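You operate a simulated robot arm through the tools that you are given. There is no shell and no other tool. Be economical: measure what you need, move in short steps, check, and stop when the job is done.

You are at the controls of a simulated two-armed robot. One attempt, no reset.

TASK
On the workbench top, fold the grey cloth in half, so that its two long edges meet.

It is judged by the outcome, as a careful person would: the job done as asked, and still so three seconds after it is handed in. It fails if anything else is knocked over, pushed out of place, dropped, spilled or broken. Flat cloth is picked up by pressing the open fingertips on it (5 to 10 N) and closing them slowly along it; thin cloth reads only 2 to 8 mm in the jaws.

THE ROBOT
Two 7-joint arms with two-finger parallel grippers on one trunk, on a base that drives. Base frame: it is fixed to the floor where the robot stands at the start and does not move with it; the origin is under the middle of the robot, x ahead of it, y to its left, z up; the surface under the hand at the start is at about z = 800. Units: mm, degrees, N and s.
The left shoulder is at the start at [70, 177, 1070], the right one opposite. With the tool pointing down near the work surface each hand reaches from about 300 to 740 mm from the robot's upright axis, wherever it stands, measured 20 degrees to its own side. Places, roughly: workbench top [500, 200, 800]. Payload 3.43 kg a hand.
The TCP of each hand is the grasp point between the finger pads, 30 mm short of the fingertips. In the tool frame z runs along the fingers and y along their closing line. Largest opening 94 mm; finger width 28, thickness 10; the body of the gripper, 50 by 96 mm, starts 55 mm behind the TCP.
Orientation is told as [roll, pitch, yaw] about the base's x, y, z axes, in that order, counted from this pose: with the fingers straight down and closing along the base's y, the tool's x points along the base's -x, its y along +y and its z along -z.

THE INTERFACE
- The arms move only by the tool move_arm. It takes "left_steps", "right_steps" or both (then of equal length, played together; a hand with none holds still); each is a list that holds one entry, the list of rows, each a list of 7 numbers: the closure, from 0 (fully open) to 1 (shut), then the shift along the tool's x, y, z in units of 20 mm (1.0 is 20 mm), then the turn, a rotation vector about the tool's x, y, z in units of 6 degrees (1.0 is 6 degrees). In form: [[[hand, tx, ty, tz, ax, ay, az], ...]]. A call has 1 to 10 rows; each row shifts and turns the commanded pose from where the row before left it, along the tool's axes as they then stand. A call with a number of a shift or a turn outside -1 to 1 is refused whole. Each row takes 0.2 s and may step no farther than 50 mm and 8.6 degrees from the row before; otherwise, or with a gripper value out of range, the whole call is refused. A pose out of reach is approached as far as the arm can. The call stops where the force on the tool passes 40 N (or 10 N more than at its start, if that is more) or the arm is blocked; 0.2 s more then pass. The fingers move at their own pace (about 153 mm/s each) and stop on an object; they squeeze with about 20 N. The grip force told is the motor's: it shows also when the fingers shut on nothing. Time passes only in rows, and 0.2 s behind the last, so rows that do not move let the fingers close. It gives the time, the measured TCP pose, the force on the tool (base axes), the opening and the grip force at its end, in the units of the frame above (readings bear some noise), with the torque about the TCP (base axes, N m) and any sound that the robot's microphone picked up.
- Cameras (640 x 400 px; columns grow to the right, rows downward): "scene" is now at [121.4, 24.2, 1365.8]; the picture's right is [0.33, -0.94, 0.00], its down [-0.73, -0.26, -0.63] and it looks along [0.59, 0.21, -0.78] (base axes); focal length 231 px, centre (320, 200). "left" rides on the left gripper at [76, -14, -102] in its tool frame; the picture's right is [0.18, 0.98, 0.00], its down [-0.75, 0.14, -0.64] and it looks along [-0.63, 0.12, 0.77] (tool axes); focal length 243 px, centre (320, 200). "right" rides on the right gripper at [76, 14, -102] in its tool frame; the picture's right is [-0.18, 0.98, 0.00], its down [-0.75, -0.14, -0.64] and it looks along [-0.63, -0.12, 0.77] (tool axes); focal length 243 px, centre (320, 200). There is no depth. A picture from a camera that has moved, and an enlarged one, comes with that camera's place and axes in the base frame and with its lens.
- get_image(camera): a new picture of that camera. It takes no simulated time.
- move_column(by): slides the trunk up (or, below 0, down) by that many mm; the arms and the scene camera ride with it, the base frame stays. It gives what a move gives, with no picture.
- base_move(legs): drives the robot by 1 to 6 legs, each [ahead, turn to the left] in mm and degrees, along the robot's own axes; the way and the turn of a leg run together, so that a leg with both is an arc; at most 1500 mm and 180 degrees a leg. The arms and the cameras ride along, it lands a little off, and it stops where it bumps. It gives what a move gives.
- turn_head(pan, tilt): turns the head with the scene camera to pan (to the left, within 86 degrees either way) and tilt (down, from -29 to 69), counted from straight ahead of the robot. It gives what a move gives.
- close_up(camera, box): a new picture of the part [left, top, right, bottom] of that camera's present view, enlarged. It takes no simulated time.
- sign_off(): hands the job in; it is judged then, once.

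Go step by step. Nothing tells you exact positions but the pictures and the camera data: compare them with the known pose of the tool, close in by small moves and look again before you grip or let go. The budget is 120 turns and 100 pictures, counting those below and the enlarged ones. Unless the task says otherwise, let go and move clear before handing in, and close with one line.

The tools are called after "Call:" by a JSON object that holds its "method" and its "body". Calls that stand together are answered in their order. move_arm: Moves the arms, as the interface text tells. Its arguments: {"type":"object","properties":{"left_steps":{"type":"array","items":{"type":"array","items":{"type":"array","items":{"type":"number"}}}},"right_steps":{"type":"array","items":{"type":"array","items":{"type":"array","items":{"type":"number"}}}}},"required":[]} The other tools are called the same way: move_column (by) slides the trunk up or down; base_move (legs) drives the base; turn_head (pan, tilt) turns the head that bears the scene camera; get_image (camera) takes a picture; close_up (camera, box) takes an enlarged picture of a part of a camera's view; sign_off () hands the job in.

At the start:

```text
t: 0.0
left_eef_pos: [459.9, 392.1, 1122.5]
left_ee_rot: [0.0, 0.0, -0.1]
left_force: [0.6, -0.1, -0.8]
left_moment: [-0.01, 0.01, -0.01]
left_finger_gap: 94.3
left_grip_force: 0.3
right_eef_pos: [488.2, 15.5, 999.2]
right_ee_rot: [-0.1, 0.0, 0.0]
right_force: [-0.4, 0.5, 0.2]
right_moment: [0.03, -0.04, -0.04]
right_finger_gap: 93.9
right_grip_force: 0.0
trunk travel left (down, up): [-650.0, 190.0]
robot x, y, heading: [2.2, 1.6, 0.2]
head pan, tilt: [19.5, 51.1]
```

scene: 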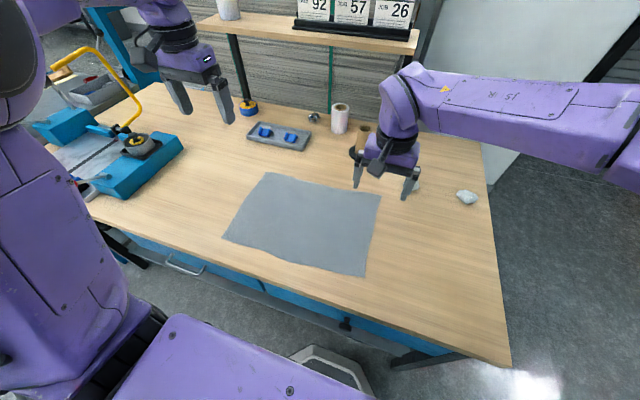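
right: 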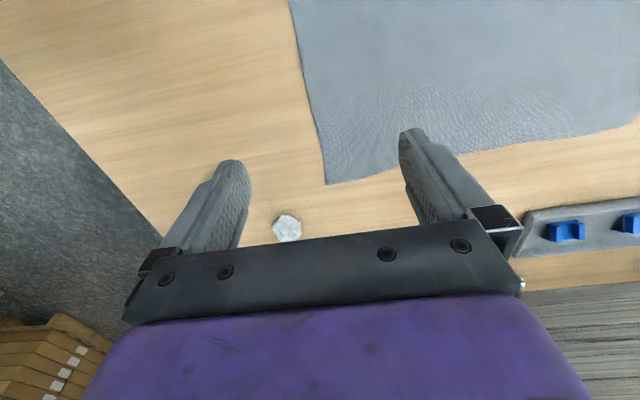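
left: 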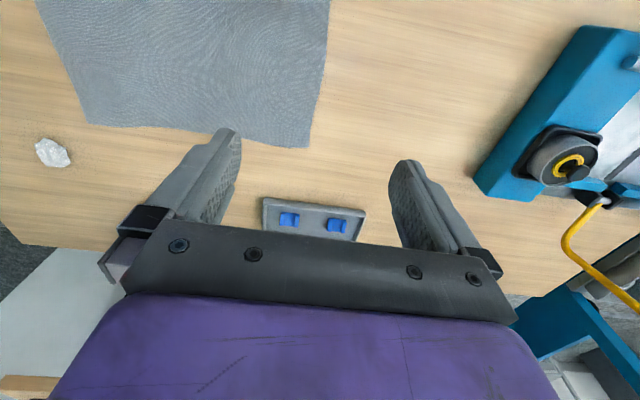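

I see the grey cloth lying with its long edges along y, at roughly x 607–637 (far) and 333–356 (near), and y from about -5 to 388. I plan to grip the far edge near both corners and fold it toward the robot, so first I will take a closer look at it.

Call:
{"method": "close_up", "body": {"camera": "scene", "box": [210, 150, 400, 290]}}

Call:
{"method": "close_up", "body": {"camera": "scene", "box": [230, 90, 500, 220]}}

```text
2.86 times, centred on (305, 220) of scene
camera zoom: at [121.4, 24.2, 1365.8], right [0.33, -0.94, 0.0], down [-0.73, -0.26, -0.63], along [0.59, 0.21, -0.78], focal length 661 px, centre (363, 143)
```

zoom: 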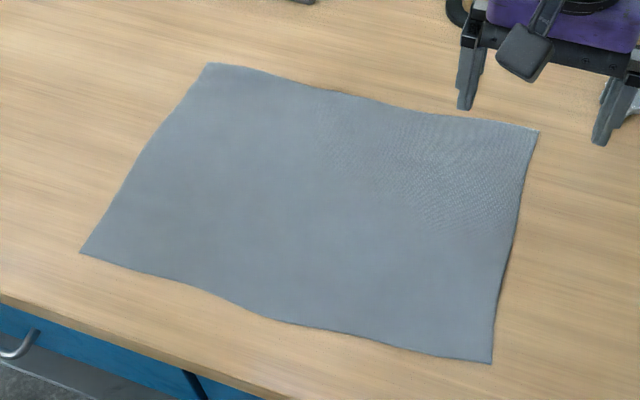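

```text
2.37 times, centred on (365, 155) of scene
camera zoom: at [121.4, 24.2, 1365.8], right [0.33, -0.94, 0.0], down [-0.73, -0.26, -0.63], along [0.59, 0.21, -0.78], focal length 548 px, centre (213, 307)
```

zoom: 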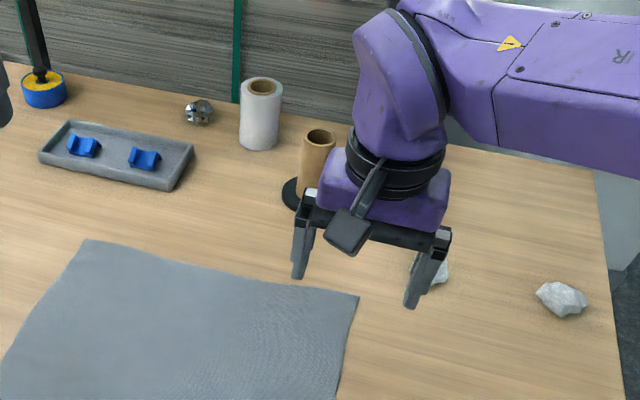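

The cloth corners come out near A(605,393), B(630,-1), C(355,-9) and D(331,388). Next I move both hands to hover above the far corners, partly closed.

Call:
{"method": "move_arm", "body": {"left_steps": [[[0.6, -0.7, -0.135, 1, 0, 0, 0], [0.6, -0.7, -0.135, 1, 0, 0, 0], [0.6, -0.7, -0.135, 1, 0, 0, 0], [0.6, -0.7, -0.135, 1, 0, 0, 0], [0.6, -0.7, -0.135, 1, 0, 0, 0], [0.6, -0.7, -0.135, 1, 0, 0, 0], [0.6, -0.7, -0.135, 1, 0, 0, 0], [0.6, -0.7, -0.135, 1, 0, 0, 0], [0.6, -0.7, -0.135, 1, 0, 0, 0], [0.6, -0.7, -0.135, 1, 0, 0, 0]]], "right_steps": [[[0.6, -0.685, 0.05, 0.4, 0, 0, 0], [0.6, -0.685, 0.05, 0.4, 0, 0, 0], [0.6, -0.685, 0.05, 0.4, 0, 0, 0], [0.6, -0.685, 0.05, 0.4, 0, 0, 0], [0.6, -0.685, 0.05, 0.4, 0, 0, 0], [0.6, -0.685, 0.05, 0.4, 0, 0, 0], [0.6, -0.685, 0.05, 0.4, 0, 0, 0], [0.6, -0.685, 0.05, 0.4, 0, 0, 0], [0.6, -0.685, 0.05, 0.4, 0, 0, 0], [0.6, -0.685, 0.05, 0.4, 0, 0, 0]]]}}

Call:
{"method": "get_image", "body": {"camera": "left"}}

Call:
{"method": "get_image", "body": {"camera": "right"}}

Call:
{"method": "get_image", "body": {"camera": "scene"}}

```text
t: 2.2
left_eef_pos: [598.9, 365.6, 922.2]
left_ee_rot: [0.0, 0.0, 0.1]
left_force: [0.6, -0.1, 0.5]
left_moment: [0.0, 0.0, 0.03]
left_finger_gap: 37.4
left_grip_force: 0.1
right_eef_pos: [620.4, 24.8, 922.8]
right_ee_rot: [0.0, 0.0, 0.0]
right_force: [0.6, 0.2, 0.1]
right_moment: [0.0, -0.01, 0.02]
right_finger_gap: 37.3
right_grip_force: 0.1
right hand out of reach, approached as far as the arm can: row 10
trunk travel left (down, up): [-650.0, 190.0]
robot x, y, heading: [-1.3, 0.5, -0.1]
head pan, tilt: [19.5, 51.1]
```

```text
94 pictures are left
camera left: at [522.8, 351.5, 1023.7], right [-0.18, 0.98, 0.0], down [0.75, 0.14, 0.64], along [0.63, 0.12, -0.77], focal length 243 px, centre (320, 200)
```

left: 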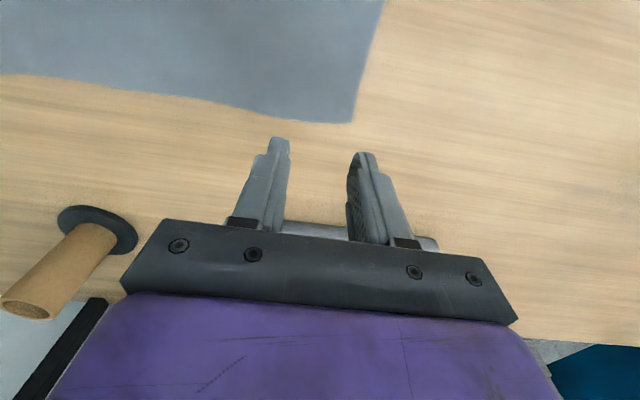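

```text
93 pictures are left
camera right: at [542.6, 37.8, 1024.9], right [0.18, 0.98, 0.0], down [0.75, -0.14, 0.64], along [0.63, -0.12, -0.77], focal length 243 px, centre (320, 200)
```

right: 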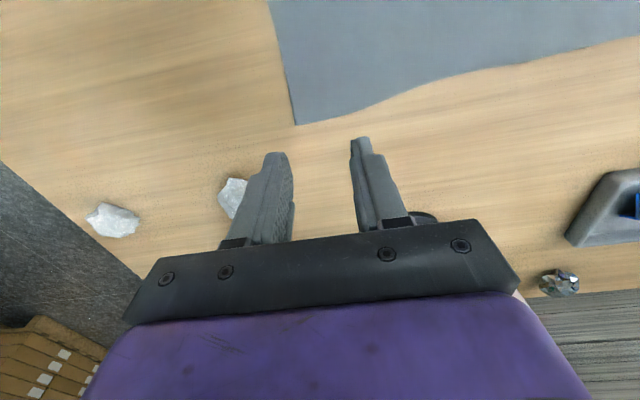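

```text
92 pictures are left
camera scene: at [122.6, 24.7, 1365.7], right [0.33, -0.94, 0.0], down [-0.73, -0.26, -0.63], along [0.59, 0.21, -0.78], focal length 231 px, centre (320, 200)
```

scene: 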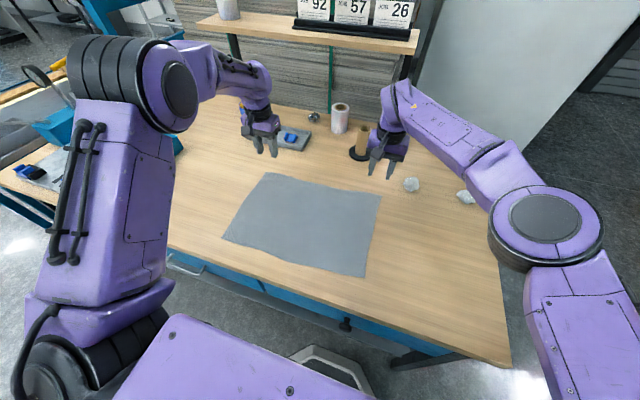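

The hand cameras give the far edge at about x 613 by the left corner (corner at 606,399) and x 630 by the right corner (631,-3). I will tilt both hands 15° forward, which helps reach and the later lay-down, and lower them.

Call:
{"method": "move_arm", "body": {"left_steps": [[[0.6, 0, 0, 0, 0, -0.834, 0], [0.6, 0, 0, 0, 0, -0.833, 0], [0.6, 0, 0, 0, 0, -0.833, 0], [0.6, 0.121, 0.075, 0.745, 0, 0, 0], [0.6, 0.121, 0.075, 0.745, 0, 0, 0], [0.6, 0.121, 0.075, 0.745, 0, 0, 0], [0.6, 0.121, 0.075, 0.745, 0, 0, 0], [0.6, 0, 0, 0, 0, 0, 0]]], "right_steps": [[[0.6, 0, 0, 0, 0, -0.834, 0], [0.6, 0, 0, 0, 0, -0.833, 0], [0.6, 0, 0, 0, 0, -0.833, 0], [0.6, 0.146, 0, 0.738, 0, 0, 0], [0.6, 0.146, 0, 0.738, 0, 0, 0], [0.6, 0.146, 0, 0.738, 0, 0, 0], [0.6, 0.146, 0, 0.738, 0, 0, 0], [0.6, 0, 0, 0, 0, 0, 0]]]}}

Call:
{"method": "get_image", "body": {"camera": "left"}}

Call:
{"method": "get_image", "body": {"camera": "right"}}

```text
t: 4.0
left_eef_pos: [604.8, 370.7, 863.1]
left_ee_rot: [-0.1, -15.0, 0.0]
left_force: [-0.1, 0.3, -0.4]
left_moment: [0.0, -0.01, -0.01]
left_finger_gap: 37.6
left_grip_force: 0.0
right_eef_pos: [622.4, 23.1, 862.8]
right_ee_rot: [0.0, -15.0, 0.0]
right_force: [-1.1, -0.5, -0.5]
right_moment: [0.0, 0.02, -0.01]
right_finger_gap: 37.5
right_grip_force: 0.0
trunk travel left (down, up): [-650.0, 190.0]
robot x, y, heading: [1.4, -2.0, -0.1]
head pan, tilt: [19.5, 51.1]
```

```text
91 pictures are left
camera left: at [504.4, 356.4, 942.2], right [-0.18, 0.98, -0.05], down [0.56, 0.14, 0.82], along [0.81, 0.12, -0.58], focal length 243 px, centre (320, 200)
```

left: 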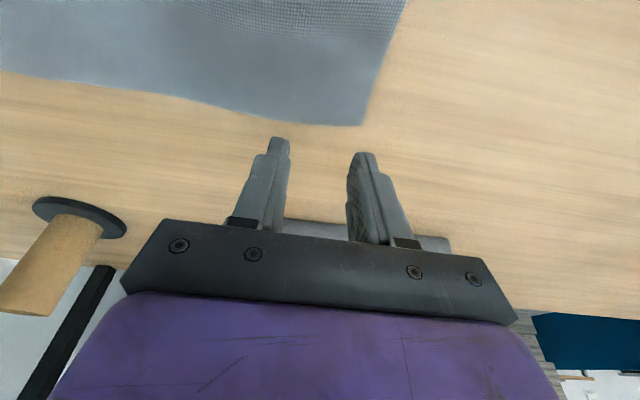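

```text
90 pictures are left
camera right: at [521.0, 37.9, 942.3], right [0.18, 0.98, 0.05], down [0.56, -0.14, 0.82], along [0.81, -0.12, -0.58], focal length 243 px, centre (320, 200)
```

right: 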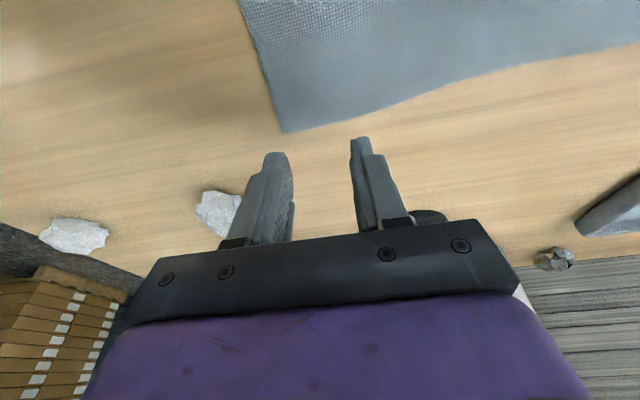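

The contact corners of the fingertips will land about 12 mm inside the far edge on both sides. I'll lower the hands to just above the cloth.

Call:
{"method": "move_arm", "body": {"left_steps": [[[0.6, 0.112, 0.02, 0.4186, 0, 0, 0], [0.6, 0.112, 0, 0.4186, 0, 0, 0], [0.6, 0.112, 0, 0.4186, 0, 0, 0], [0.6, 0.013, 0, 0.0483, 0, 0, 0], [0.6, 0.013, 0, 0.0483, 0, 0, 0], [0.6, 0, 0, 0, 0, 0, 0]]], "right_steps": [[[0.6, 0.112, 0.05, 0.4186, 0, 0, 0], [0.6, 0.112, 0.05, 0.4186, 0, 0, 0], [0.6, 0.112, 0, 0.4186, 0, 0, 0], [0.6, 0.013, 0, 0.0483, 0, 0, 0], [0.6, 0.013, 0, 0.0483, 0, 0, 0], [0.6, 0, 0, 0, 0, 0, 0]]]}}

```text
t: 5.4
left_eef_pos: [606.5, 372.4, 835.2]
left_ee_rot: [0.0, -15.0, 0.1]
left_force: [0.3, -0.1, -0.1]
left_moment: [-0.03, 0.01, 0.01]
left_finger_gap: 37.4
left_grip_force: 0.0
right_eef_pos: [622.7, 26.9, 835.4]
right_ee_rot: [0.0, -15.0, 0.0]
right_force: [-0.4, 0.1, 0.0]
right_moment: [0.02, -0.02, -0.03]
right_finger_gap: 37.5
right_grip_force: 0.1
trunk travel left (down, up): [-650.0, 190.0]
robot x, y, heading: [-1.9, -4.9, 0.1]
head pan, tilt: [19.5, 51.1]
```

Both hands are still free at z 835, so I continue downward in roughly 1 mm steps to find contact.

Call:
{"method": "move_arm", "body": {"left_steps": [[[0.6, 0.013, 0, 0.0483, 0, 0, 0], [0.6, 0.013, 0, 0.0483, 0, 0, 0], [0.6, 0.013, 0, 0.0483, 0, 0, 0], [0.6, 0, 0, 0, 0, 0, 0]]], "right_steps": [[[0.6, 0.013, 0, 0.0483, 0, 0, 0], [0.6, 0.013, 0, 0.0483, 0, 0, 0], [0.6, 0.013, 0, 0.0483, 0, 0, 0], [0.6, 0, 0, 0, 0, 0, 0]]]}}

```text
t: 6.4
left_eef_pos: [604.9, 372.0, 833.3]
left_ee_rot: [-0.1, -15.3, 0.0]
left_force: [1.7, -1.2, 9.7]
left_moment: [0.05, -0.01, 0.04]
left_finger_gap: 37.5
left_grip_force: 0.1
right_eef_pos: [621.6, 25.9, 834.4]
right_ee_rot: [0.2, -15.2, 0.0]
right_force: [2.2, 0.0, 10.9]
right_moment: [-0.01, 0.02, -0.02]
right_finger_gap: 37.8
right_grip_force: 0.2
trunk travel left (down, up): [-650.0, 190.0]
robot x, y, heading: [1.0, -1.9, 0.1]
head pan, tilt: [19.5, 51.1]
```

Both hands now press at about 10 N. I close the fingers slowly along the cloth.

Call:
{"method": "move_arm", "body": {"left_steps": [[[0.64, 0, 0, 0, 0, 0, 0], [0.68, 0, 0, 0, 0, 0, 0], [0.72, 0, 0, 0, 0, 0, 0], [0.76, 0, 0, 0, 0, 0, 0], [0.8, 0, 0, 0, 0, 0, 0], [0.84, 0, 0, 0, 0, 0, 0], [0.88, 0, 0, 0, 0, 0, 0], [0.92, 0, 0, 0, 0, 0, 0], [0.96, 0, 0, 0, 0, 0, 0], [1.0, 0, 0, 0, 0, 0, 0]]], "right_steps": [[[0.64, 0, 0, 0, 0, 0, 0], [0.68, 0, 0, 0, 0, 0, 0], [0.72, 0, 0, 0, 0, 0, 0], [0.76, 0, 0, 0, 0, 0, 0], [0.8, 0, 0, 0, 0, 0, 0], [0.84, 0, 0, 0, 0, 0, 0], [0.88, 0, 0, 0, 0, 0, 0], [0.92, 0, 0, 0, 0, 0, 0], [0.96, 0, 0, 0, 0, 0, 0], [1.0, 0, 0, 0, 0, 0, 0]]]}}

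Call:
{"method": "get_image", "body": {"camera": "left"}}

Call:
{"method": "get_image", "body": {"camera": "right"}}

```text
t: 8.6
left_eef_pos: [603.8, 371.6, 833.7]
left_ee_rot: [0.1, -15.2, 0.0]
left_force: [0.2, -3.4, 10.9]
left_moment: [-0.1, 0.04, -0.01]
left_finger_gap: 2.0
left_grip_force: 20.2
right_eef_pos: [620.6, 24.7, 834.1]
right_ee_rot: [0.1, -15.2, 0.0]
right_force: [0.1, 2.1, 10.7]
right_moment: [0.06, 0.05, -0.01]
right_finger_gap: 7.2
right_grip_force: 19.8
trunk travel left (down, up): [-650.0, 190.0]
robot x, y, heading: [-2.9, -1.2, -0.1]
head pan, tilt: [19.5, 51.1]
```

```text
89 pictures are left
camera left: at [503.3, 356.7, 912.5], right [-0.18, 0.98, -0.05], down [0.56, 0.14, 0.82], along [0.81, 0.12, -0.57], focal length 243 px, centre (320, 200)
```

left: 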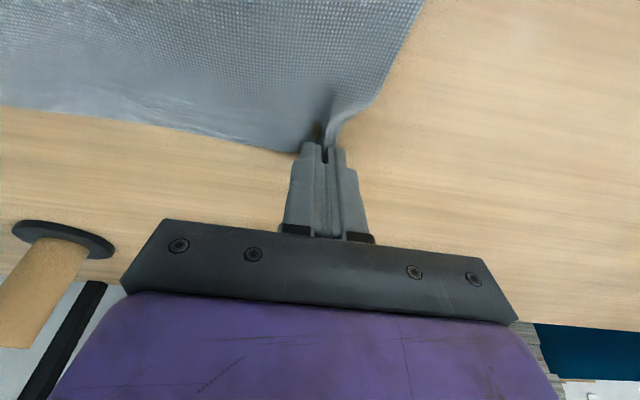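

```text
88 pictures are left
camera right: at [518.6, 39.4, 912.6], right [0.18, 0.98, 0.05], down [0.56, -0.14, 0.82], along [0.81, -0.12, -0.57], focal length 243 px, centre (320, 200)
```

right: 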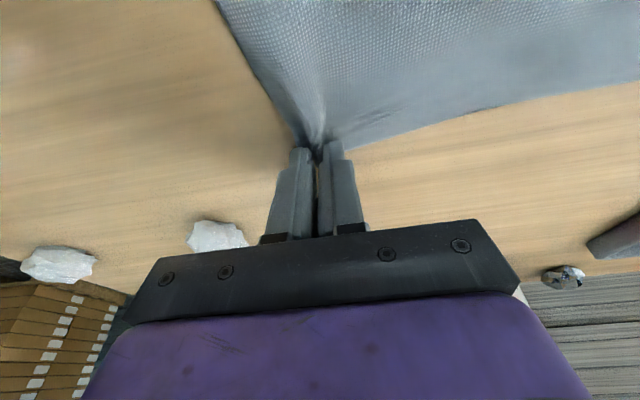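

Both jaws hold cloth at the edge (2 and 7 mm). I'll lift a little to test the grip.

Call:
{"method": "move_arm", "body": {"left_steps": [[[1, -0.13, 0, -0.483, 0, 0, 0], [1, -0.13, 0, -0.483, 0, 0, 0], [1, -0.13, 0, -0.483, 0, 0, 0], [1, 0, 0, 0, 0, 0, 0]]], "right_steps": [[[1, -0.13, 0, -0.483, 0, 0, 0], [1, -0.13, 0, -0.483, 0, 0, 0], [1, -0.13, 0, -0.483, 0, 0, 0], [1, 0, 0, 0, 0, 0, 0]]]}}

Call:
{"method": "get_image", "body": {"camera": "left"}}

Call:
{"method": "get_image", "body": {"camera": "right"}}

Call:
{"method": "close_up", "body": {"camera": "scene", "box": [200, 110, 440, 290]}}

```text
t: 9.6
left_eef_pos: [605.6, 371.9, 861.6]
left_ee_rot: [0.1, -15.0, 0.2]
left_force: [-0.2, -3.7, 0.5]
left_moment: [-0.15, 0.0, 0.03]
left_finger_gap: 2.3
left_grip_force: 20.7
right_eef_pos: [622.4, 24.7, 860.6]
right_ee_rot: [0.0, -15.0, 0.0]
right_force: [-1.1, 5.0, -0.1]
right_moment: [0.17, -0.04, 0.01]
right_finger_gap: 6.6
right_grip_force: 20.1
trunk travel left (down, up): [-650.0, 190.0]
robot x, y, heading: [1.5, 1.5, 0.2]
head pan, tilt: [19.5, 51.1]
```

```text
87 pictures are left
camera left: at [505.4, 357.0, 941.3], right [-0.18, 0.98, -0.05], down [0.56, 0.14, 0.81], along [0.81, 0.12, -0.58], focal length 243 px, centre (320, 200)
```

left: 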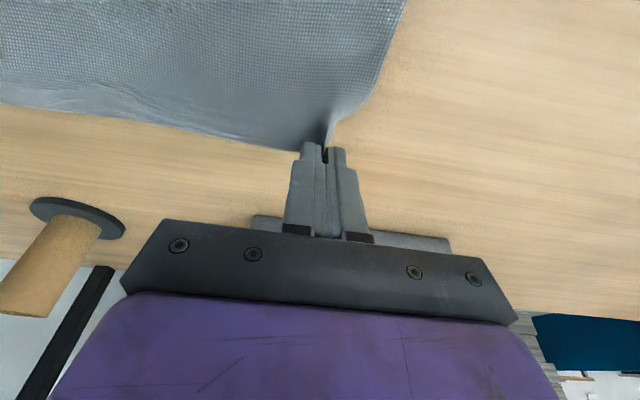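

```text
86 pictures are left
camera right: at [521.3, 39.0, 939.9], right [0.18, 0.98, 0.05], down [0.56, -0.14, 0.82], along [0.81, -0.12, -0.58], focal length 243 px, centre (320, 200)
```

right: 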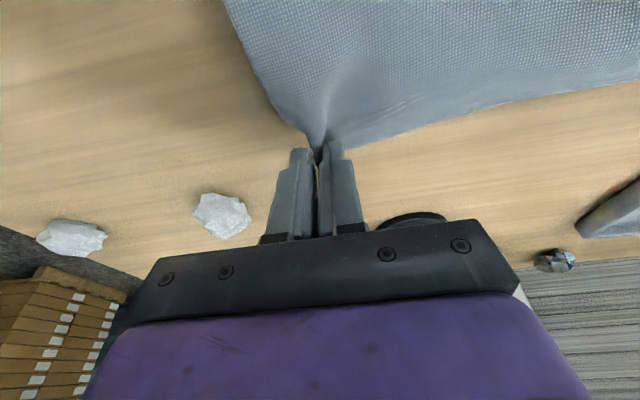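

```text
2.22 times, centred on (320, 200) of scene
camera zoom: at [121.5, 24.2, 1365.8], right [0.33, -0.94, 0.0], down [-0.73, -0.26, -0.63], along [0.59, 0.21, -0.78], focal length 514 px, centre (320, 200)
```

zoom: 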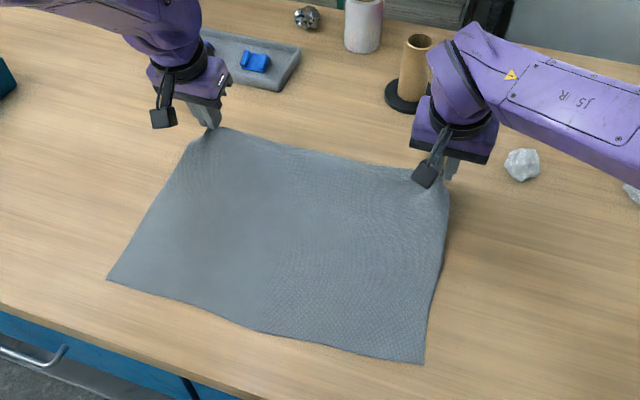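

The cloth lifts well in both hands. I'll carry it up and back along a chord inside the fold arc, easing the sideways tension by bringing the hands 3 mm toward each other.

Call:
{"method": "move_arm", "body": {"left_steps": [[[1, 0.473, -0.03, -0.748, 0, 0, 0], [1, 0.473, -0.03, -0.748, 0, 0, 0], [1, 0.473, -0.03, -0.748, 0, 0, 0], [1, 0.473, -0.03, -0.748, 0, 0, 0], [1, 0.473, -0.03, -0.748, 0, 0, 0], [1, 0, 0, 0, 0, 0, 0]]], "right_steps": [[[1, 0.473, 0.03, -0.748, 0, 0, 0], [1, 0.473, 0.03, -0.748, 0, 0, 0], [1, 0.473, 0.03, -0.748, 0, 0, 0], [1, 0.473, 0.03, -0.748, 0, 0, 0], [1, 0.473, 0.03, -0.748, 0, 0, 0], [1, 0, 0, 0, 0, 0, 0]]]}}

Call:
{"method": "close_up", "body": {"camera": "scene", "box": [200, 110, 440, 290]}}

```text
t: 11.0
left_eef_pos: [540.3, 367.6, 923.2]
left_ee_rot: [0.0, -14.9, 0.0]
left_force: [1.0, -0.4, -0.1]
left_moment: [-0.03, -0.02, 0.0]
left_finger_gap: 2.0
left_grip_force: 20.0
right_eef_pos: [558.4, 29.0, 921.8]
right_ee_rot: [0.0, -15.0, -0.1]
right_force: [0.6, 1.7, -0.7]
right_moment: [0.01, -0.01, -0.02]
right_finger_gap: 6.9
right_grip_force: 20.1
trunk travel left (down, up): [-650.0, 190.0]
robot x, y, heading: [-1.0, 1.3, 0.0]
head pan, tilt: [19.5, 51.1]
```

```text
2.22 times, centred on (320, 200) of scene
camera zoom: at [122.5, 24.3, 1365.7], right [0.33, -0.94, 0.0], down [-0.73, -0.26, -0.63], along [0.59, 0.21, -0.78], focal length 514 px, centre (320, 200)
```

zoom: 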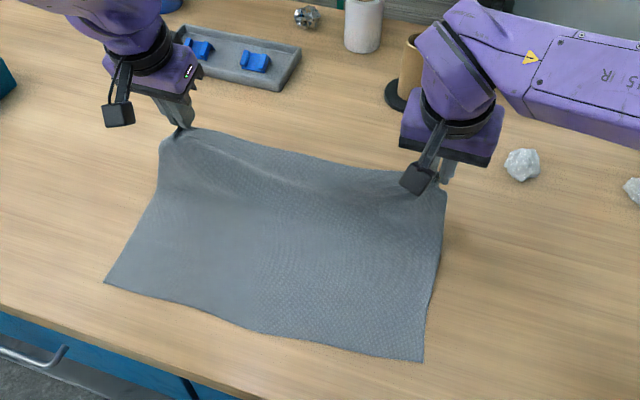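

The near half is still flat and in place. Now I back the base off 110 mm, which carries the raised edge past the fold line and keeps the arms in comfortable reach.

Call:
{"method": "base_move", "body": {"legs": [[-110, 0]]}}

Call:
{"method": "get_image", "body": {"camera": "scene"}}

```text
t: 12.2
left_eef_pos: [432.3, 368.7, 923.3]
left_ee_rot: [0.0, -15.0, 0.0]
left_force: [0.4, -0.6, -0.3]
left_moment: [0.0, 0.0, 0.04]
left_finger_gap: 2.5
left_grip_force: 20.2
right_eef_pos: [449.1, 29.4, 922.1]
right_ee_rot: [0.0, -15.0, -0.1]
right_force: [-0.8, 1.1, -0.5]
right_moment: [0.01, -0.01, -0.02]
right_finger_gap: 7.0
right_grip_force: 19.6
trunk travel left (down, up): [-650.0, 190.0]
robot x, y, heading: [-110.7, -1.3, 0.0]
head pan, tilt: [19.5, 51.1]
```

```text
83 pictures are left
camera scene: at [12.3, 24.1, 1365.8], right [0.33, -0.94, 0.0], down [-0.73, -0.26, -0.63], along [0.59, 0.21, -0.78], focal length 231 px, centre (320, 200)
```

scene: 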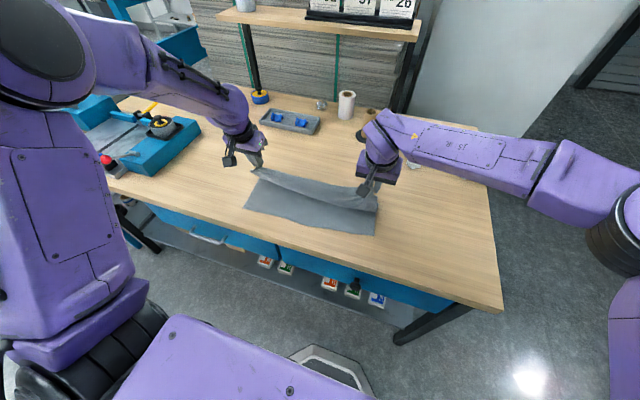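

The fold is forming nicely. I'll pitch both hands to 45° so the edge turns over, then carry it on toward the near edge.

Call:
{"method": "move_arm", "body": {"left_steps": [[[1, 0, 0, 0, 0, -1, 0], [1, 0, 0, 0, 0, -1, 0], [1, 0, 0, 0, 0, -1, 0], [1, 0, 0, 0, 0, -1, 0], [1, 0, 0, 0, 0, -1, 0], [1, 0.742, 0, -0.26, 0, 0, 0], [1, 0.742, 0, -0.26, 0, 0, 0], [1, 0.742, 0, -0.26, 0, 0, 0], [1, 0.742, 0, -0.26, 0, 0, 0], [1, 0.742, 0, -0.26, 0, 0, 0]]], "right_steps": [[[1, 0, 0, 0, 0, -1, 0], [1, 0, 0, 0, 0, -1, 0], [1, 0, 0, 0, 0, -1, 0], [1, 0, 0, 0, 0, -1, 0], [1, 0, 0, 0, 0, -1, 0], [1, 0.742, 0, -0.26, 0, 0, 0], [1, 0.742, 0, -0.26, 0, 0, 0], [1, 0.742, 0, -0.26, 0, 0, 0], [1, 0.742, 0, -0.26, 0, 0, 0], [1, 0.742, 0, -0.26, 0, 0, 0]]]}}

Call:
{"method": "close_up", "body": {"camera": "scene", "box": [200, 120, 440, 270]}}

Call:
{"method": "get_image", "body": {"camera": "left"}}

Call:
{"method": "get_image", "body": {"camera": "right"}}

```text
t: 14.4
left_eef_pos: [358.6, 367.3, 888.2]
left_ee_rot: [-0.1, -45.1, -0.1]
left_force: [-1.0, -0.2, 0.1]
left_moment: [-0.01, -0.03, -0.02]
left_finger_gap: 2.3
left_grip_force: 20.2
right_eef_pos: [376.2, 29.6, 887.2]
right_ee_rot: [0.0, -45.0, -0.1]
right_force: [-0.6, -0.5, -0.6]
right_moment: [-0.01, -0.01, 0.04]
right_finger_gap: 6.8
right_grip_force: 19.9
trunk travel left (down, up): [-650.0, 190.0]
robot x, y, heading: [-110.3, -1.0, -0.2]
head pan, tilt: [19.5, 51.1]
```

```text
2.67 times, centred on (320, 195) of scene
camera zoom: at [11.4, 24.7, 1365.9], right [0.33, -0.94, 0.0], down [-0.73, -0.26, -0.63], along [0.59, 0.21, -0.78], focal length 617 px, centre (320, 213)
```

zoom: 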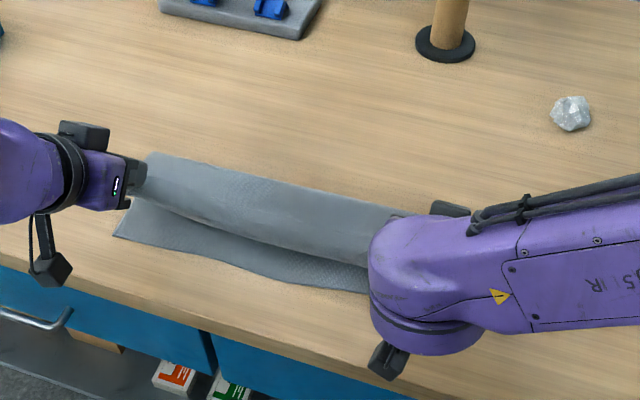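

```text
81 pictures are left
camera left: at [232.5, 353.1, 906.4], right [-0.13, 0.98, -0.13], down [0.08, 0.14, 0.99], along [0.99, 0.12, -0.09], focal length 243 px, centre (320, 200)
```

left: 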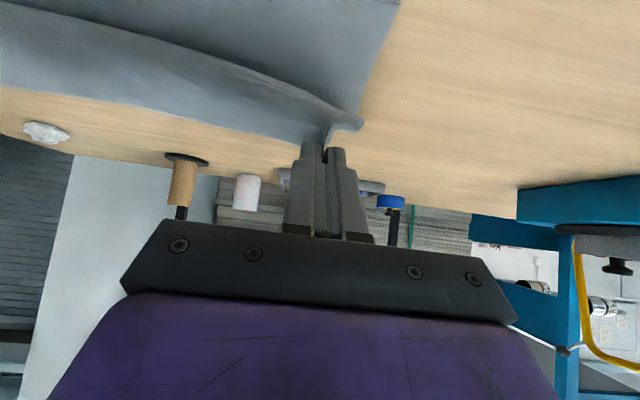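

```text
80 pictures are left
camera right: at [248.2, 44.6, 906.6], right [0.13, 0.98, 0.13], down [0.08, -0.14, 0.99], along [0.99, -0.12, -0.09], focal length 243 px, centre (320, 200)
```

right: 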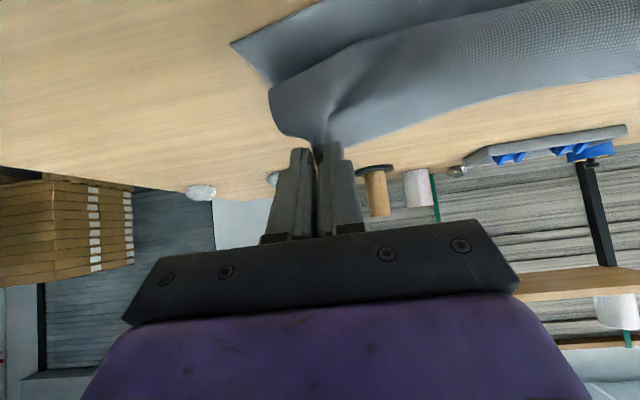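

The edge is turning over well. The near-left corner sits at about (331,388), while the near-right corner has shifted slightly to about (370,-9). I'll lower each edge onto its matching near edge, stopping just above.

Call:
{"method": "move_arm", "body": {"left_steps": [[[1, 0.645, -0.0625, 0.1325, 0, 0, 0], [1, 0.645, -0.0625, 0.1325, 0, 0, 0], [1, 0.645, -0.0625, 0.1325, 0, 0, 0], [1, 0.645, -0.0625, 0.1325, 0, 0, 0], [1, 0, 0, 0, 0, 0, 0]]], "right_steps": [[[1, 0.5125, -0.1375, 0.2475, 0, 0, 0], [1, 0.5125, -0.1375, 0.2475, 0, 0, 0], [1, 0.5125, -0.1375, 0.2475, 0, 0, 0], [1, 0.5125, -0.1375, 0.2475, 0, 0, 0], [1, 0, 0, 0, 0, 0, 0]]]}}

Call:
{"method": "close_up", "body": {"camera": "scene", "box": [200, 120, 440, 270]}}

Call:
{"method": "get_image", "body": {"camera": "left"}}

Call:
{"method": "get_image", "body": {"camera": "right"}}

```text
t: 15.6
left_eef_pos: [331.0, 363.1, 844.1]
left_ee_rot: [0.0, -45.0, -0.1]
left_force: [0.0, -3.7, -0.1]
left_moment: [-0.14, 0.0, -0.03]
left_finger_gap: 2.3
left_grip_force: 20.4
right_eef_pos: [364.1, 18.6, 845.1]
right_ee_rot: [0.0, -44.9, -0.1]
right_force: [0.7, 5.0, 0.7]
right_moment: [0.13, -0.02, 0.02]
right_finger_gap: 6.9
right_grip_force: 20.3
trunk travel left (down, up): [-650.0, 190.0]
robot x, y, heading: [-107.0, 3.0, 0.1]
head pan, tilt: [19.5, 51.1]
```

```text
2.67 times, centred on (320, 195) of scene
camera zoom: at [12.0, 24.0, 1365.8], right [0.33, -0.94, 0.0], down [-0.73, -0.26, -0.63], along [0.59, 0.21, -0.78], focal length 617 px, centre (320, 213)
```

zoom: 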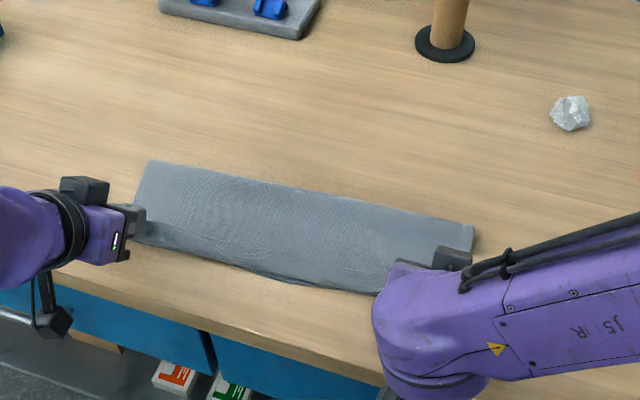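

```text
78 pictures are left
camera left: at [203.9, 348.5, 863.0], right [-0.13, 0.98, -0.13], down [0.08, 0.14, 0.99], along [0.99, 0.12, -0.1], focal length 243 px, centre (320, 200)
```

left: 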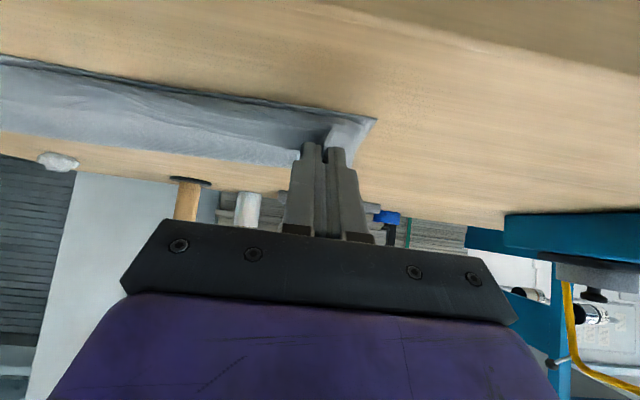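

```text
77 pictures are left
camera right: at [235.4, 32.1, 863.3], right [0.13, 0.98, 0.13], down [0.08, -0.14, 0.99], along [0.99, -0.12, -0.1], focal length 243 px, centre (320, 200)
```

right: 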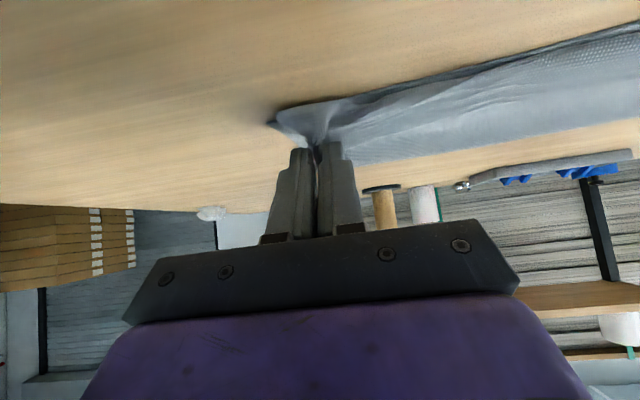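

It looks close to aligned already. I'll zoom in on both corners to check the match.

Call:
{"method": "close_up", "body": {"camera": "left", "box": [220, 80, 420, 200]}}

Call:
{"method": "close_up", "body": {"camera": "right", "box": [230, 70, 430, 190]}}

```text
3.20 times, centred on (320, 140) of left
camera zoom: at [203.9, 348.5, 863.0], right [-0.13, 0.98, -0.13], down [0.08, 0.14, 0.99], along [0.99, 0.12, -0.1], focal length 776 px, centre (320, 392)
```

zoom: 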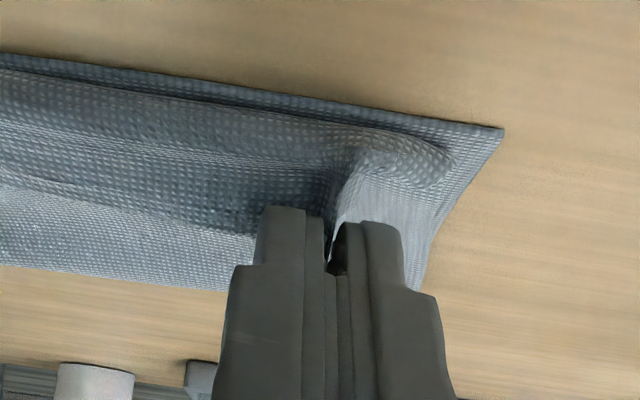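

```text
3.20 times, centred on (330, 130) of right
camera zoom: at [235.4, 32.1, 863.3], right [0.13, 0.98, 0.13], down [0.08, -0.14, 0.99], along [0.99, -0.12, -0.1], focal length 776 px, centre (288, 424)
```

zoom: 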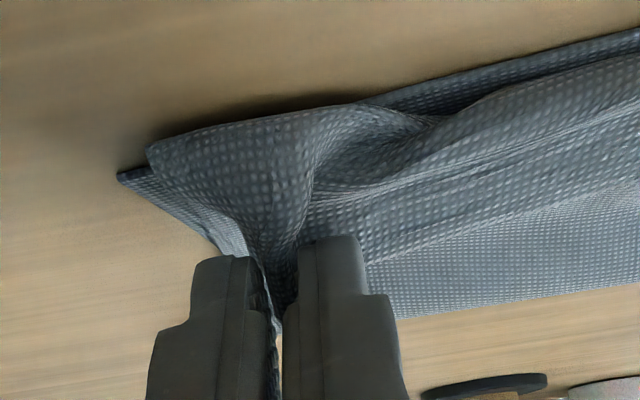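

The left upper edge is about 8 mm short of the near edge, and the right one overhangs by about 8 mm. I'll correct both while lowering to the table.

Call:
{"method": "move_arm", "body": {"left_steps": [[[1, 0.2, 0, 0.012, 0, 0, 0], [1, 0.2, 0, 0.012, 0, 0, 0], [1, 0.2, 0, 0.012, 0, 0, 0], [1, 0, 0, 0, 0, 0, 0]]], "right_steps": [[[1, 0.0235, 0, 0.212, 0, 0, 0], [1, 0.0235, 0, 0.212, 0, 0, 0], [1, 0.0235, 0, 0.212, 0, 0, 0], [1, 0, 0, 0, 0, 0, 0]]]}}

Call:
{"method": "close_up", "body": {"camera": "left", "box": [220, 80, 420, 200]}}

Call:
{"method": "close_up", "body": {"camera": "right", "box": [230, 70, 430, 190]}}

```text
t: 16.6
left_eef_pos: [323.8, 363.7, 836.4]
left_ee_rot: [0.0, -45.0, -0.1]
left_force: [0.7, -6.1, 0.7]
left_moment: [-0.16, -0.06, -0.07]
left_finger_gap: 2.1
left_grip_force: 20.3
right_eef_pos: [371.1, 17.8, 835.1]
right_ee_rot: [-0.1, -45.1, -0.1]
right_force: [-0.9, 5.7, 1.3]
right_moment: [0.2, 0.02, 0.04]
right_finger_gap: 7.2
right_grip_force: 19.8
trunk travel left (down, up): [-650.0, 190.0]
robot x, y, heading: [-110.8, -0.9, -0.1]
head pan, tilt: [19.5, 51.1]
```

```text
3.20 times, centred on (320, 140) of left
camera zoom: at [196.4, 348.9, 854.5], right [-0.13, 0.98, -0.13], down [0.08, 0.14, 0.99], along [0.99, 0.12, -0.1], focal length 776 px, centre (320, 392)
```

zoom: 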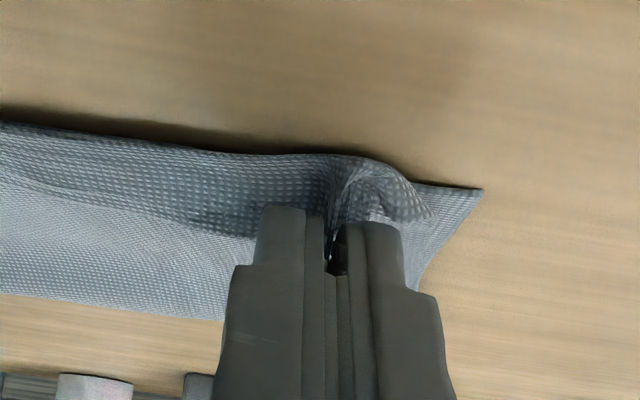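

```text
3.20 times, centred on (330, 130) of right
camera zoom: at [242.6, 32.2, 853.5], right [0.13, 0.98, 0.13], down [0.08, -0.14, 0.99], along [0.99, -0.12, -0.1], focal length 776 px, centre (288, 424)
```

zoom: 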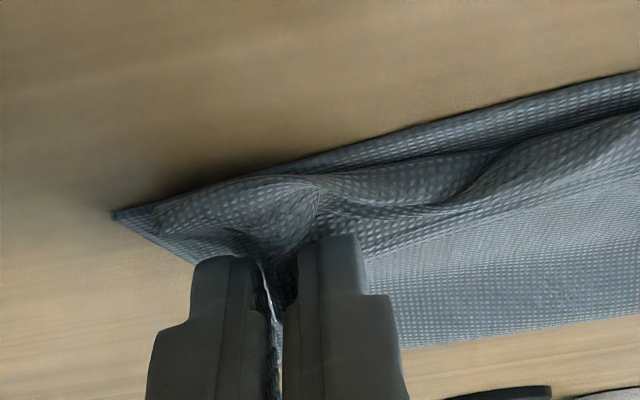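

Left now overhangs by about 6 mm and right is about 4 mm short, so I'll make small corrections and then open the fingers slowly on the table to spread the gathers back out.

Call:
{"method": "move_arm", "body": {"left_steps": [[[1, -0.09, 0, 0.23, 0, 0, 0], [1, 0, 0, 0, 0, 0, 0]]], "right_steps": [[[1, 0.175, 0, -0.035, 0, 0, 0], [1, 0, 0, 0, 0, 0, 0]]]}}

Call:
{"method": "close_up", "body": {"camera": "left", "box": [220, 80, 420, 200]}}

Call:
{"method": "close_up", "body": {"camera": "right", "box": [230, 70, 430, 190]}}

```text
t: 17.2
left_eef_pos: [327.7, 362.8, 834.2]
left_ee_rot: [0.0, -45.1, 0.0]
left_force: [-0.2, -4.1, 5.1]
left_moment: [-0.11, -0.04, -0.04]
left_finger_gap: 2.3
left_grip_force: 20.2
right_eef_pos: [368.7, 18.2, 833.2]
right_ee_rot: [0.1, -45.2, -0.2]
right_force: [0.9, 4.8, 8.0]
right_moment: [0.18, -0.14, 0.1]
right_finger_gap: 6.8
right_grip_force: 19.6
trunk travel left (down, up): [-650.0, 190.0]
robot x, y, heading: [-110.5, -0.3, -0.0]
head pan, tilt: [19.5, 51.1]
```

```text
3.20 times, centred on (320, 140) of left
camera zoom: at [200.6, 348.5, 852.8], right [-0.13, 0.98, -0.13], down [0.08, 0.14, 0.99], along [0.99, 0.12, -0.09], focal length 776 px, centre (320, 392)
```

zoom: 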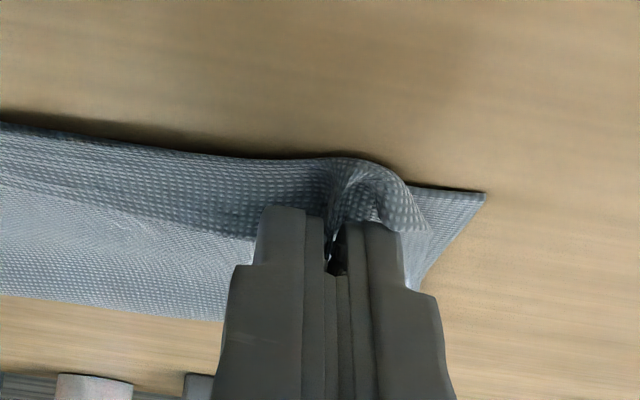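

```text
3.20 times, centred on (330, 130) of right
camera zoom: at [239.7, 32.1, 852.2], right [0.13, 0.98, 0.13], down [0.08, -0.14, 0.99], along [0.99, -0.12, -0.09], focal length 776 px, centre (288, 424)
```

zoom: 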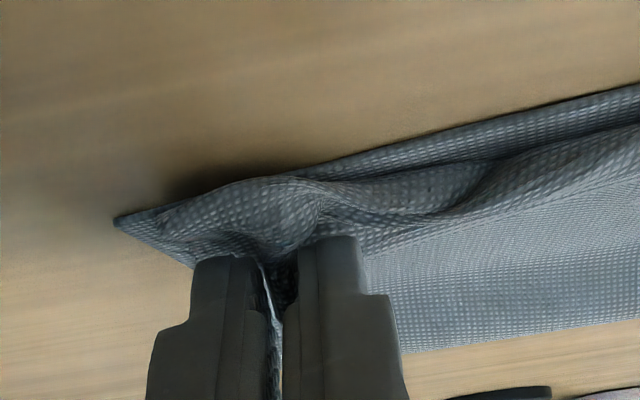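

The edges are now within a few mm. I open slowly at light contact.

Call:
{"method": "move_arm", "body": {"left_steps": [[[0.95, 0, 0, 0, 0, 0, 0], [0.9, 0, 0, 0, 0, 0, 0], [0.85, 0, 0, 0, 0, 0, 0], [0.8, 0, 0, 0, 0, 0, 0], [0.75, 0, 0, 0, 0, 0, 0], [0.7, 0, 0, 0, 0, 0, 0], [0.65, 0, 0, 0, 0, 0, 0], [0.6, 0, 0, 0, 0, 0, 0]]], "right_steps": [[[0.95, 0, 0, 0, 0, 0, 0], [0.9, 0, 0, 0, 0, 0, 0], [0.85, 0, 0, 0, 0, 0, 0], [0.8, 0, 0, 0, 0, 0, 0], [0.75, 0, 0, 0, 0, 0, 0], [0.7, 0, 0, 0, 0, 0, 0], [0.65, 0, 0, 0, 0, 0, 0], [0.6, 0, 0, 0, 0, 0, 0]]]}}

Call:
{"method": "close_up", "body": {"camera": "left", "box": [220, 80, 420, 200]}}

Call:
{"method": "close_up", "body": {"camera": "right", "box": [230, 70, 430, 190]}}

```text
t: 19.0
left_eef_pos: [326.5, 363.2, 834.2]
left_ee_rot: [0.1, -45.1, 0.1]
left_force: [0.0, 0.2, -0.2]
left_moment: [-0.01, 0.02, 0.0]
left_finger_gap: 37.6
left_grip_force: 0.5
right_eef_pos: [367.3, 18.4, 833.9]
right_ee_rot: [0.1, -45.1, -0.1]
right_force: [0.0, 4.7, 11.7]
right_moment: [-0.04, -0.17, 0.05]
right_finger_gap: 34.6
right_grip_force: 0.1
trunk travel left (down, up): [-650.0, 190.0]
robot x, y, heading: [-109.1, -0.2, -0.0]
head pan, tilt: [19.5, 51.1]
```

```text
3.20 times, centred on (320, 140) of left
camera zoom: at [200.1, 349.0, 852.3], right [-0.13, 0.98, -0.13], down [0.08, 0.14, 0.99], along [0.99, 0.12, -0.1], focal length 776 px, centre (320, 392)
```

zoom: 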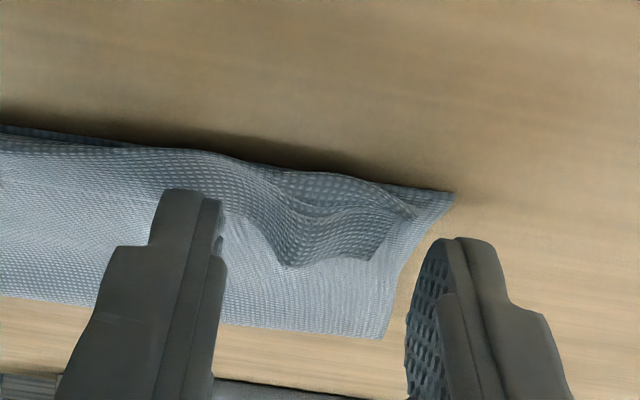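

```text
3.20 times, centred on (330, 130) of right
camera zoom: at [239.1, 32.5, 851.9], right [0.13, 0.98, 0.13], down [0.08, -0.14, 0.99], along [0.99, -0.12, -0.09], focal length 776 px, centre (288, 424)
```

zoom: 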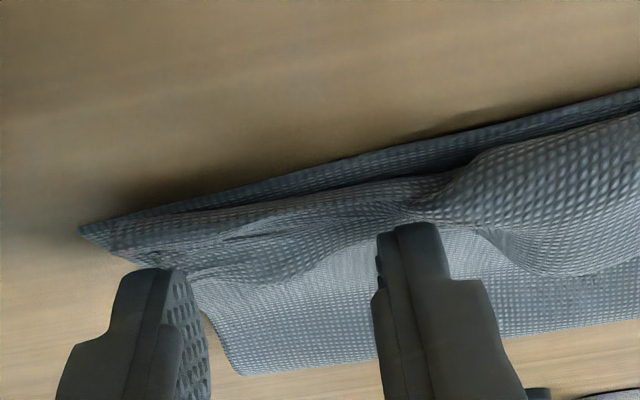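

The cloth is released, and the left upper corner looks a bit ruffled. I'll lift both hands straight up and look from above.

Call:
{"method": "move_arm", "body": {"left_steps": [[[0.6, -0.35, 0, -0.35, 0, 0, 0], [0.6, -0.7, 0, -0.7, 0, 0, 0], [0.6, -0.7, 0, -0.7, 0, 0, 0], [0.6, -0.7, 0, -0.7, 0, 0, 0], [0.6, -0.7, 0.5, -0.7, 0, 0, 0], [0.6, -0.7, 0.5, -0.7, 0, 1, 0], [0.6, -0.7, 0.5, -0.7, 0, 1, 0], [0.6, 0, 0.5, -0.7, 0, 1, 0], [0.6, 0, 0.5, -0.7, 0, 1, 0], [0.6, 0, 0.5, -0.7, 0, 1, 0]]], "right_steps": [[[0.6, -0.35, 0, -0.35, 0, 0, 0], [0.6, -0.7, 0, -0.7, 0, 0, 0], [0.6, -0.7, 0, -0.7, 0, 0, 0], [0.6, -0.7, 0, -0.7, 0, 0, 0], [0.6, -0.7, -0.8, -0.7, 0, 0, 0], [0.6, -0.7, -0.8, -0.7, 0, 1, 0], [0.6, -0.7, -0.8, -0.7, 0, 1, 0], [0.6, 0, -0.8, -0.7, 0, 1, 0], [0.6, 0, -0.8, -0.7, 0, 1, 0], [0.6, 0, -0.8, -0.7, 0, 1, 0]]]}}

Call:
{"method": "close_up", "body": {"camera": "scene", "box": [220, 130, 420, 255]}}

Call:
{"method": "get_image", "body": {"camera": "left"}}

Call:
{"method": "get_image", "body": {"camera": "right"}}

```text
t: 21.2
left_eef_pos: [311.6, 423.5, 998.4]
left_ee_rot: [-2.0, -15.7, 1.1]
left_force: [-0.4, 0.8, 0.8]
left_moment: [0.02, 0.03, 0.02]
left_finger_gap: 37.5
left_grip_force: 0.1
right_eef_pos: [352.1, -78.4, 999.8]
right_ee_rot: [0.1, -14.9, -0.1]
right_force: [0.2, -0.6, -0.9]
right_moment: [0.04, -0.01, 0.02]
right_finger_gap: 37.7
right_grip_force: 0.0
trunk travel left (down, up): [-650.0, 190.0]
robot x, y, heading: [-106.7, -2.4, -0.1]
head pan, tilt: [19.5, 51.1]
```

```text
3.20 times, centred on (320, 192) of scene
camera zoom: at [12.8, 23.6, 1365.7], right [0.33, -0.94, 0.0], down [-0.73, -0.26, -0.63], along [0.59, 0.21, -0.78], focal length 740 px, centre (320, 224)
```

zoom: 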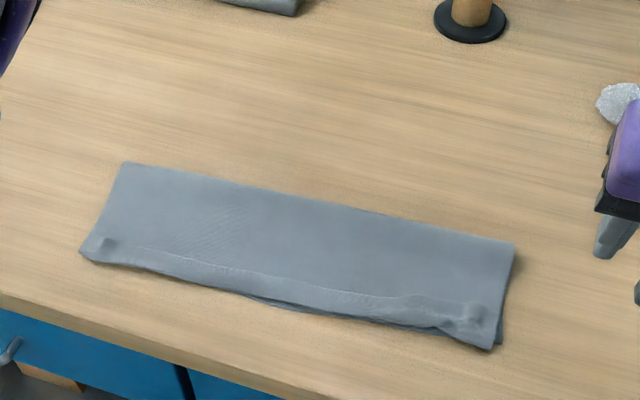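

```text
67 pictures are left
camera left: at [209.2, 410.7, 1077.2], right [-0.19, 0.98, -0.08], down [0.55, 0.17, 0.82], along [0.81, 0.11, -0.57], focal length 243 px, centre (320, 200)
```

left: 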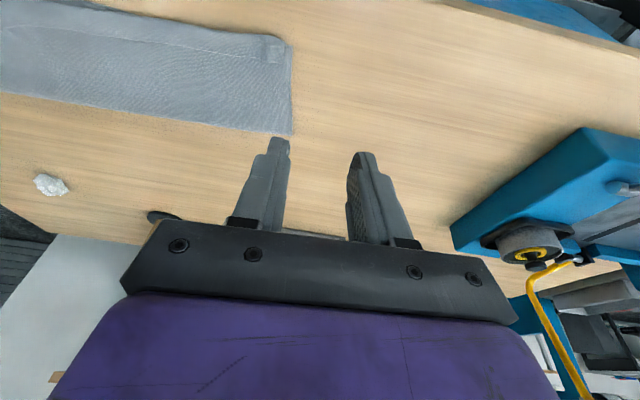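

```text
66 pictures are left
camera right: at [249.7, -64.5, 1078.9], right [0.18, 0.98, 0.05], down [0.56, -0.14, 0.81], along [0.81, -0.12, -0.58], focal length 243 px, centre (320, 200)
```

right: 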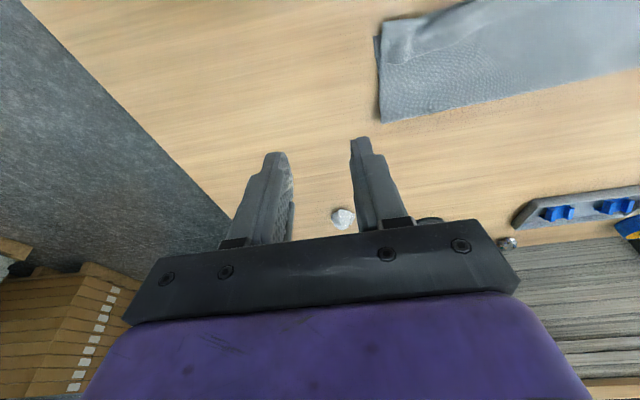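

The cloth has settled into a neat half-width strip. I'll zoom in for a close check of the long edges.

Call:
{"method": "close_up", "body": {"camera": "scene", "box": [235, 190, 315, 240]}}

Call:
{"method": "close_up", "body": {"camera": "scene", "box": [305, 195, 385, 245]}}

Call:
{"method": "get_image", "body": {"camera": "scene"}}

```text
8.00 times, centred on (275, 215) of scene
camera zoom: at [12.8, 23.6, 1365.7], right [0.33, -0.94, 0.0], down [-0.73, -0.26, -0.63], along [0.59, 0.21, -0.78], focal length 1850 px, centre (680, 80)
```

zoom: 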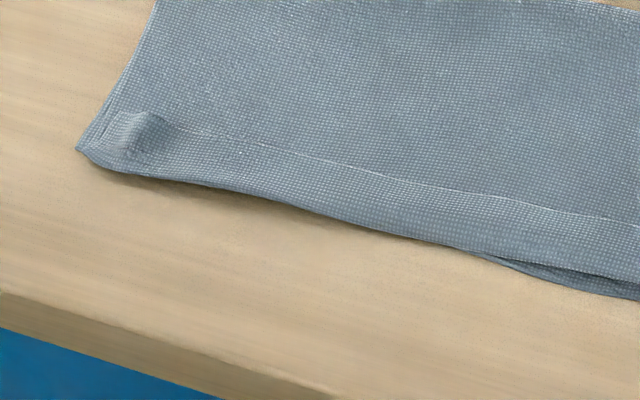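

```text
8.00 times, centred on (345, 220) of scene
camera zoom: at [12.8, 23.6, 1365.7], right [0.33, -0.94, 0.0], down [-0.73, -0.26, -0.63], along [0.59, 0.21, -0.78], focal length 1850 px, centre (120, 40)
```

zoom: 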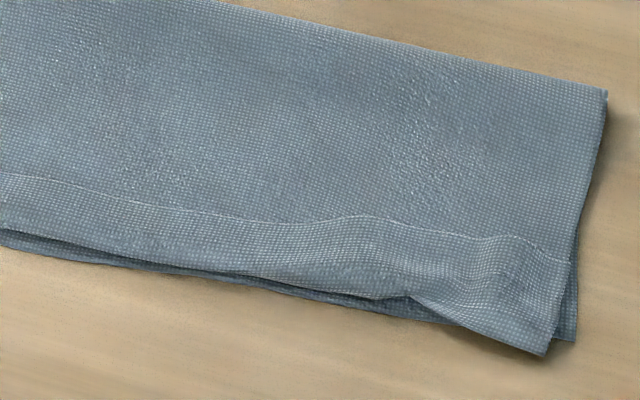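

```text
63 pictures are left
camera scene: at [12.8, 23.6, 1365.7], right [0.33, -0.94, 0.0], down [-0.73, -0.26, -0.63], along [0.59, 0.21, -0.78], focal length 231 px, centre (320, 200)
```

scene: 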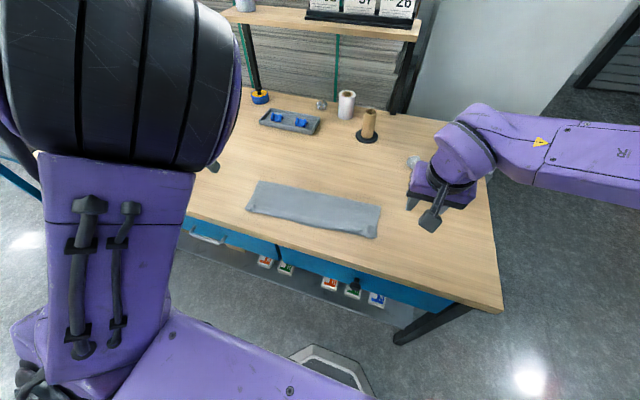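

The upper long edge lies within a few mm of the lower one along the whole length, with about 8 mm of offset at the right corner. The fold lies flat, both hands are clear, and nothing else has moved, so I'm handing it in.

Call:
{"method": "sign_off", "body": {}}

```text
The job is handed in.
```

The grey cloth is folded in half on the workbench, with its two long edges meeting within a few mm. The right corner is off by about 8 mm and there are small puckers where the hands gripped.
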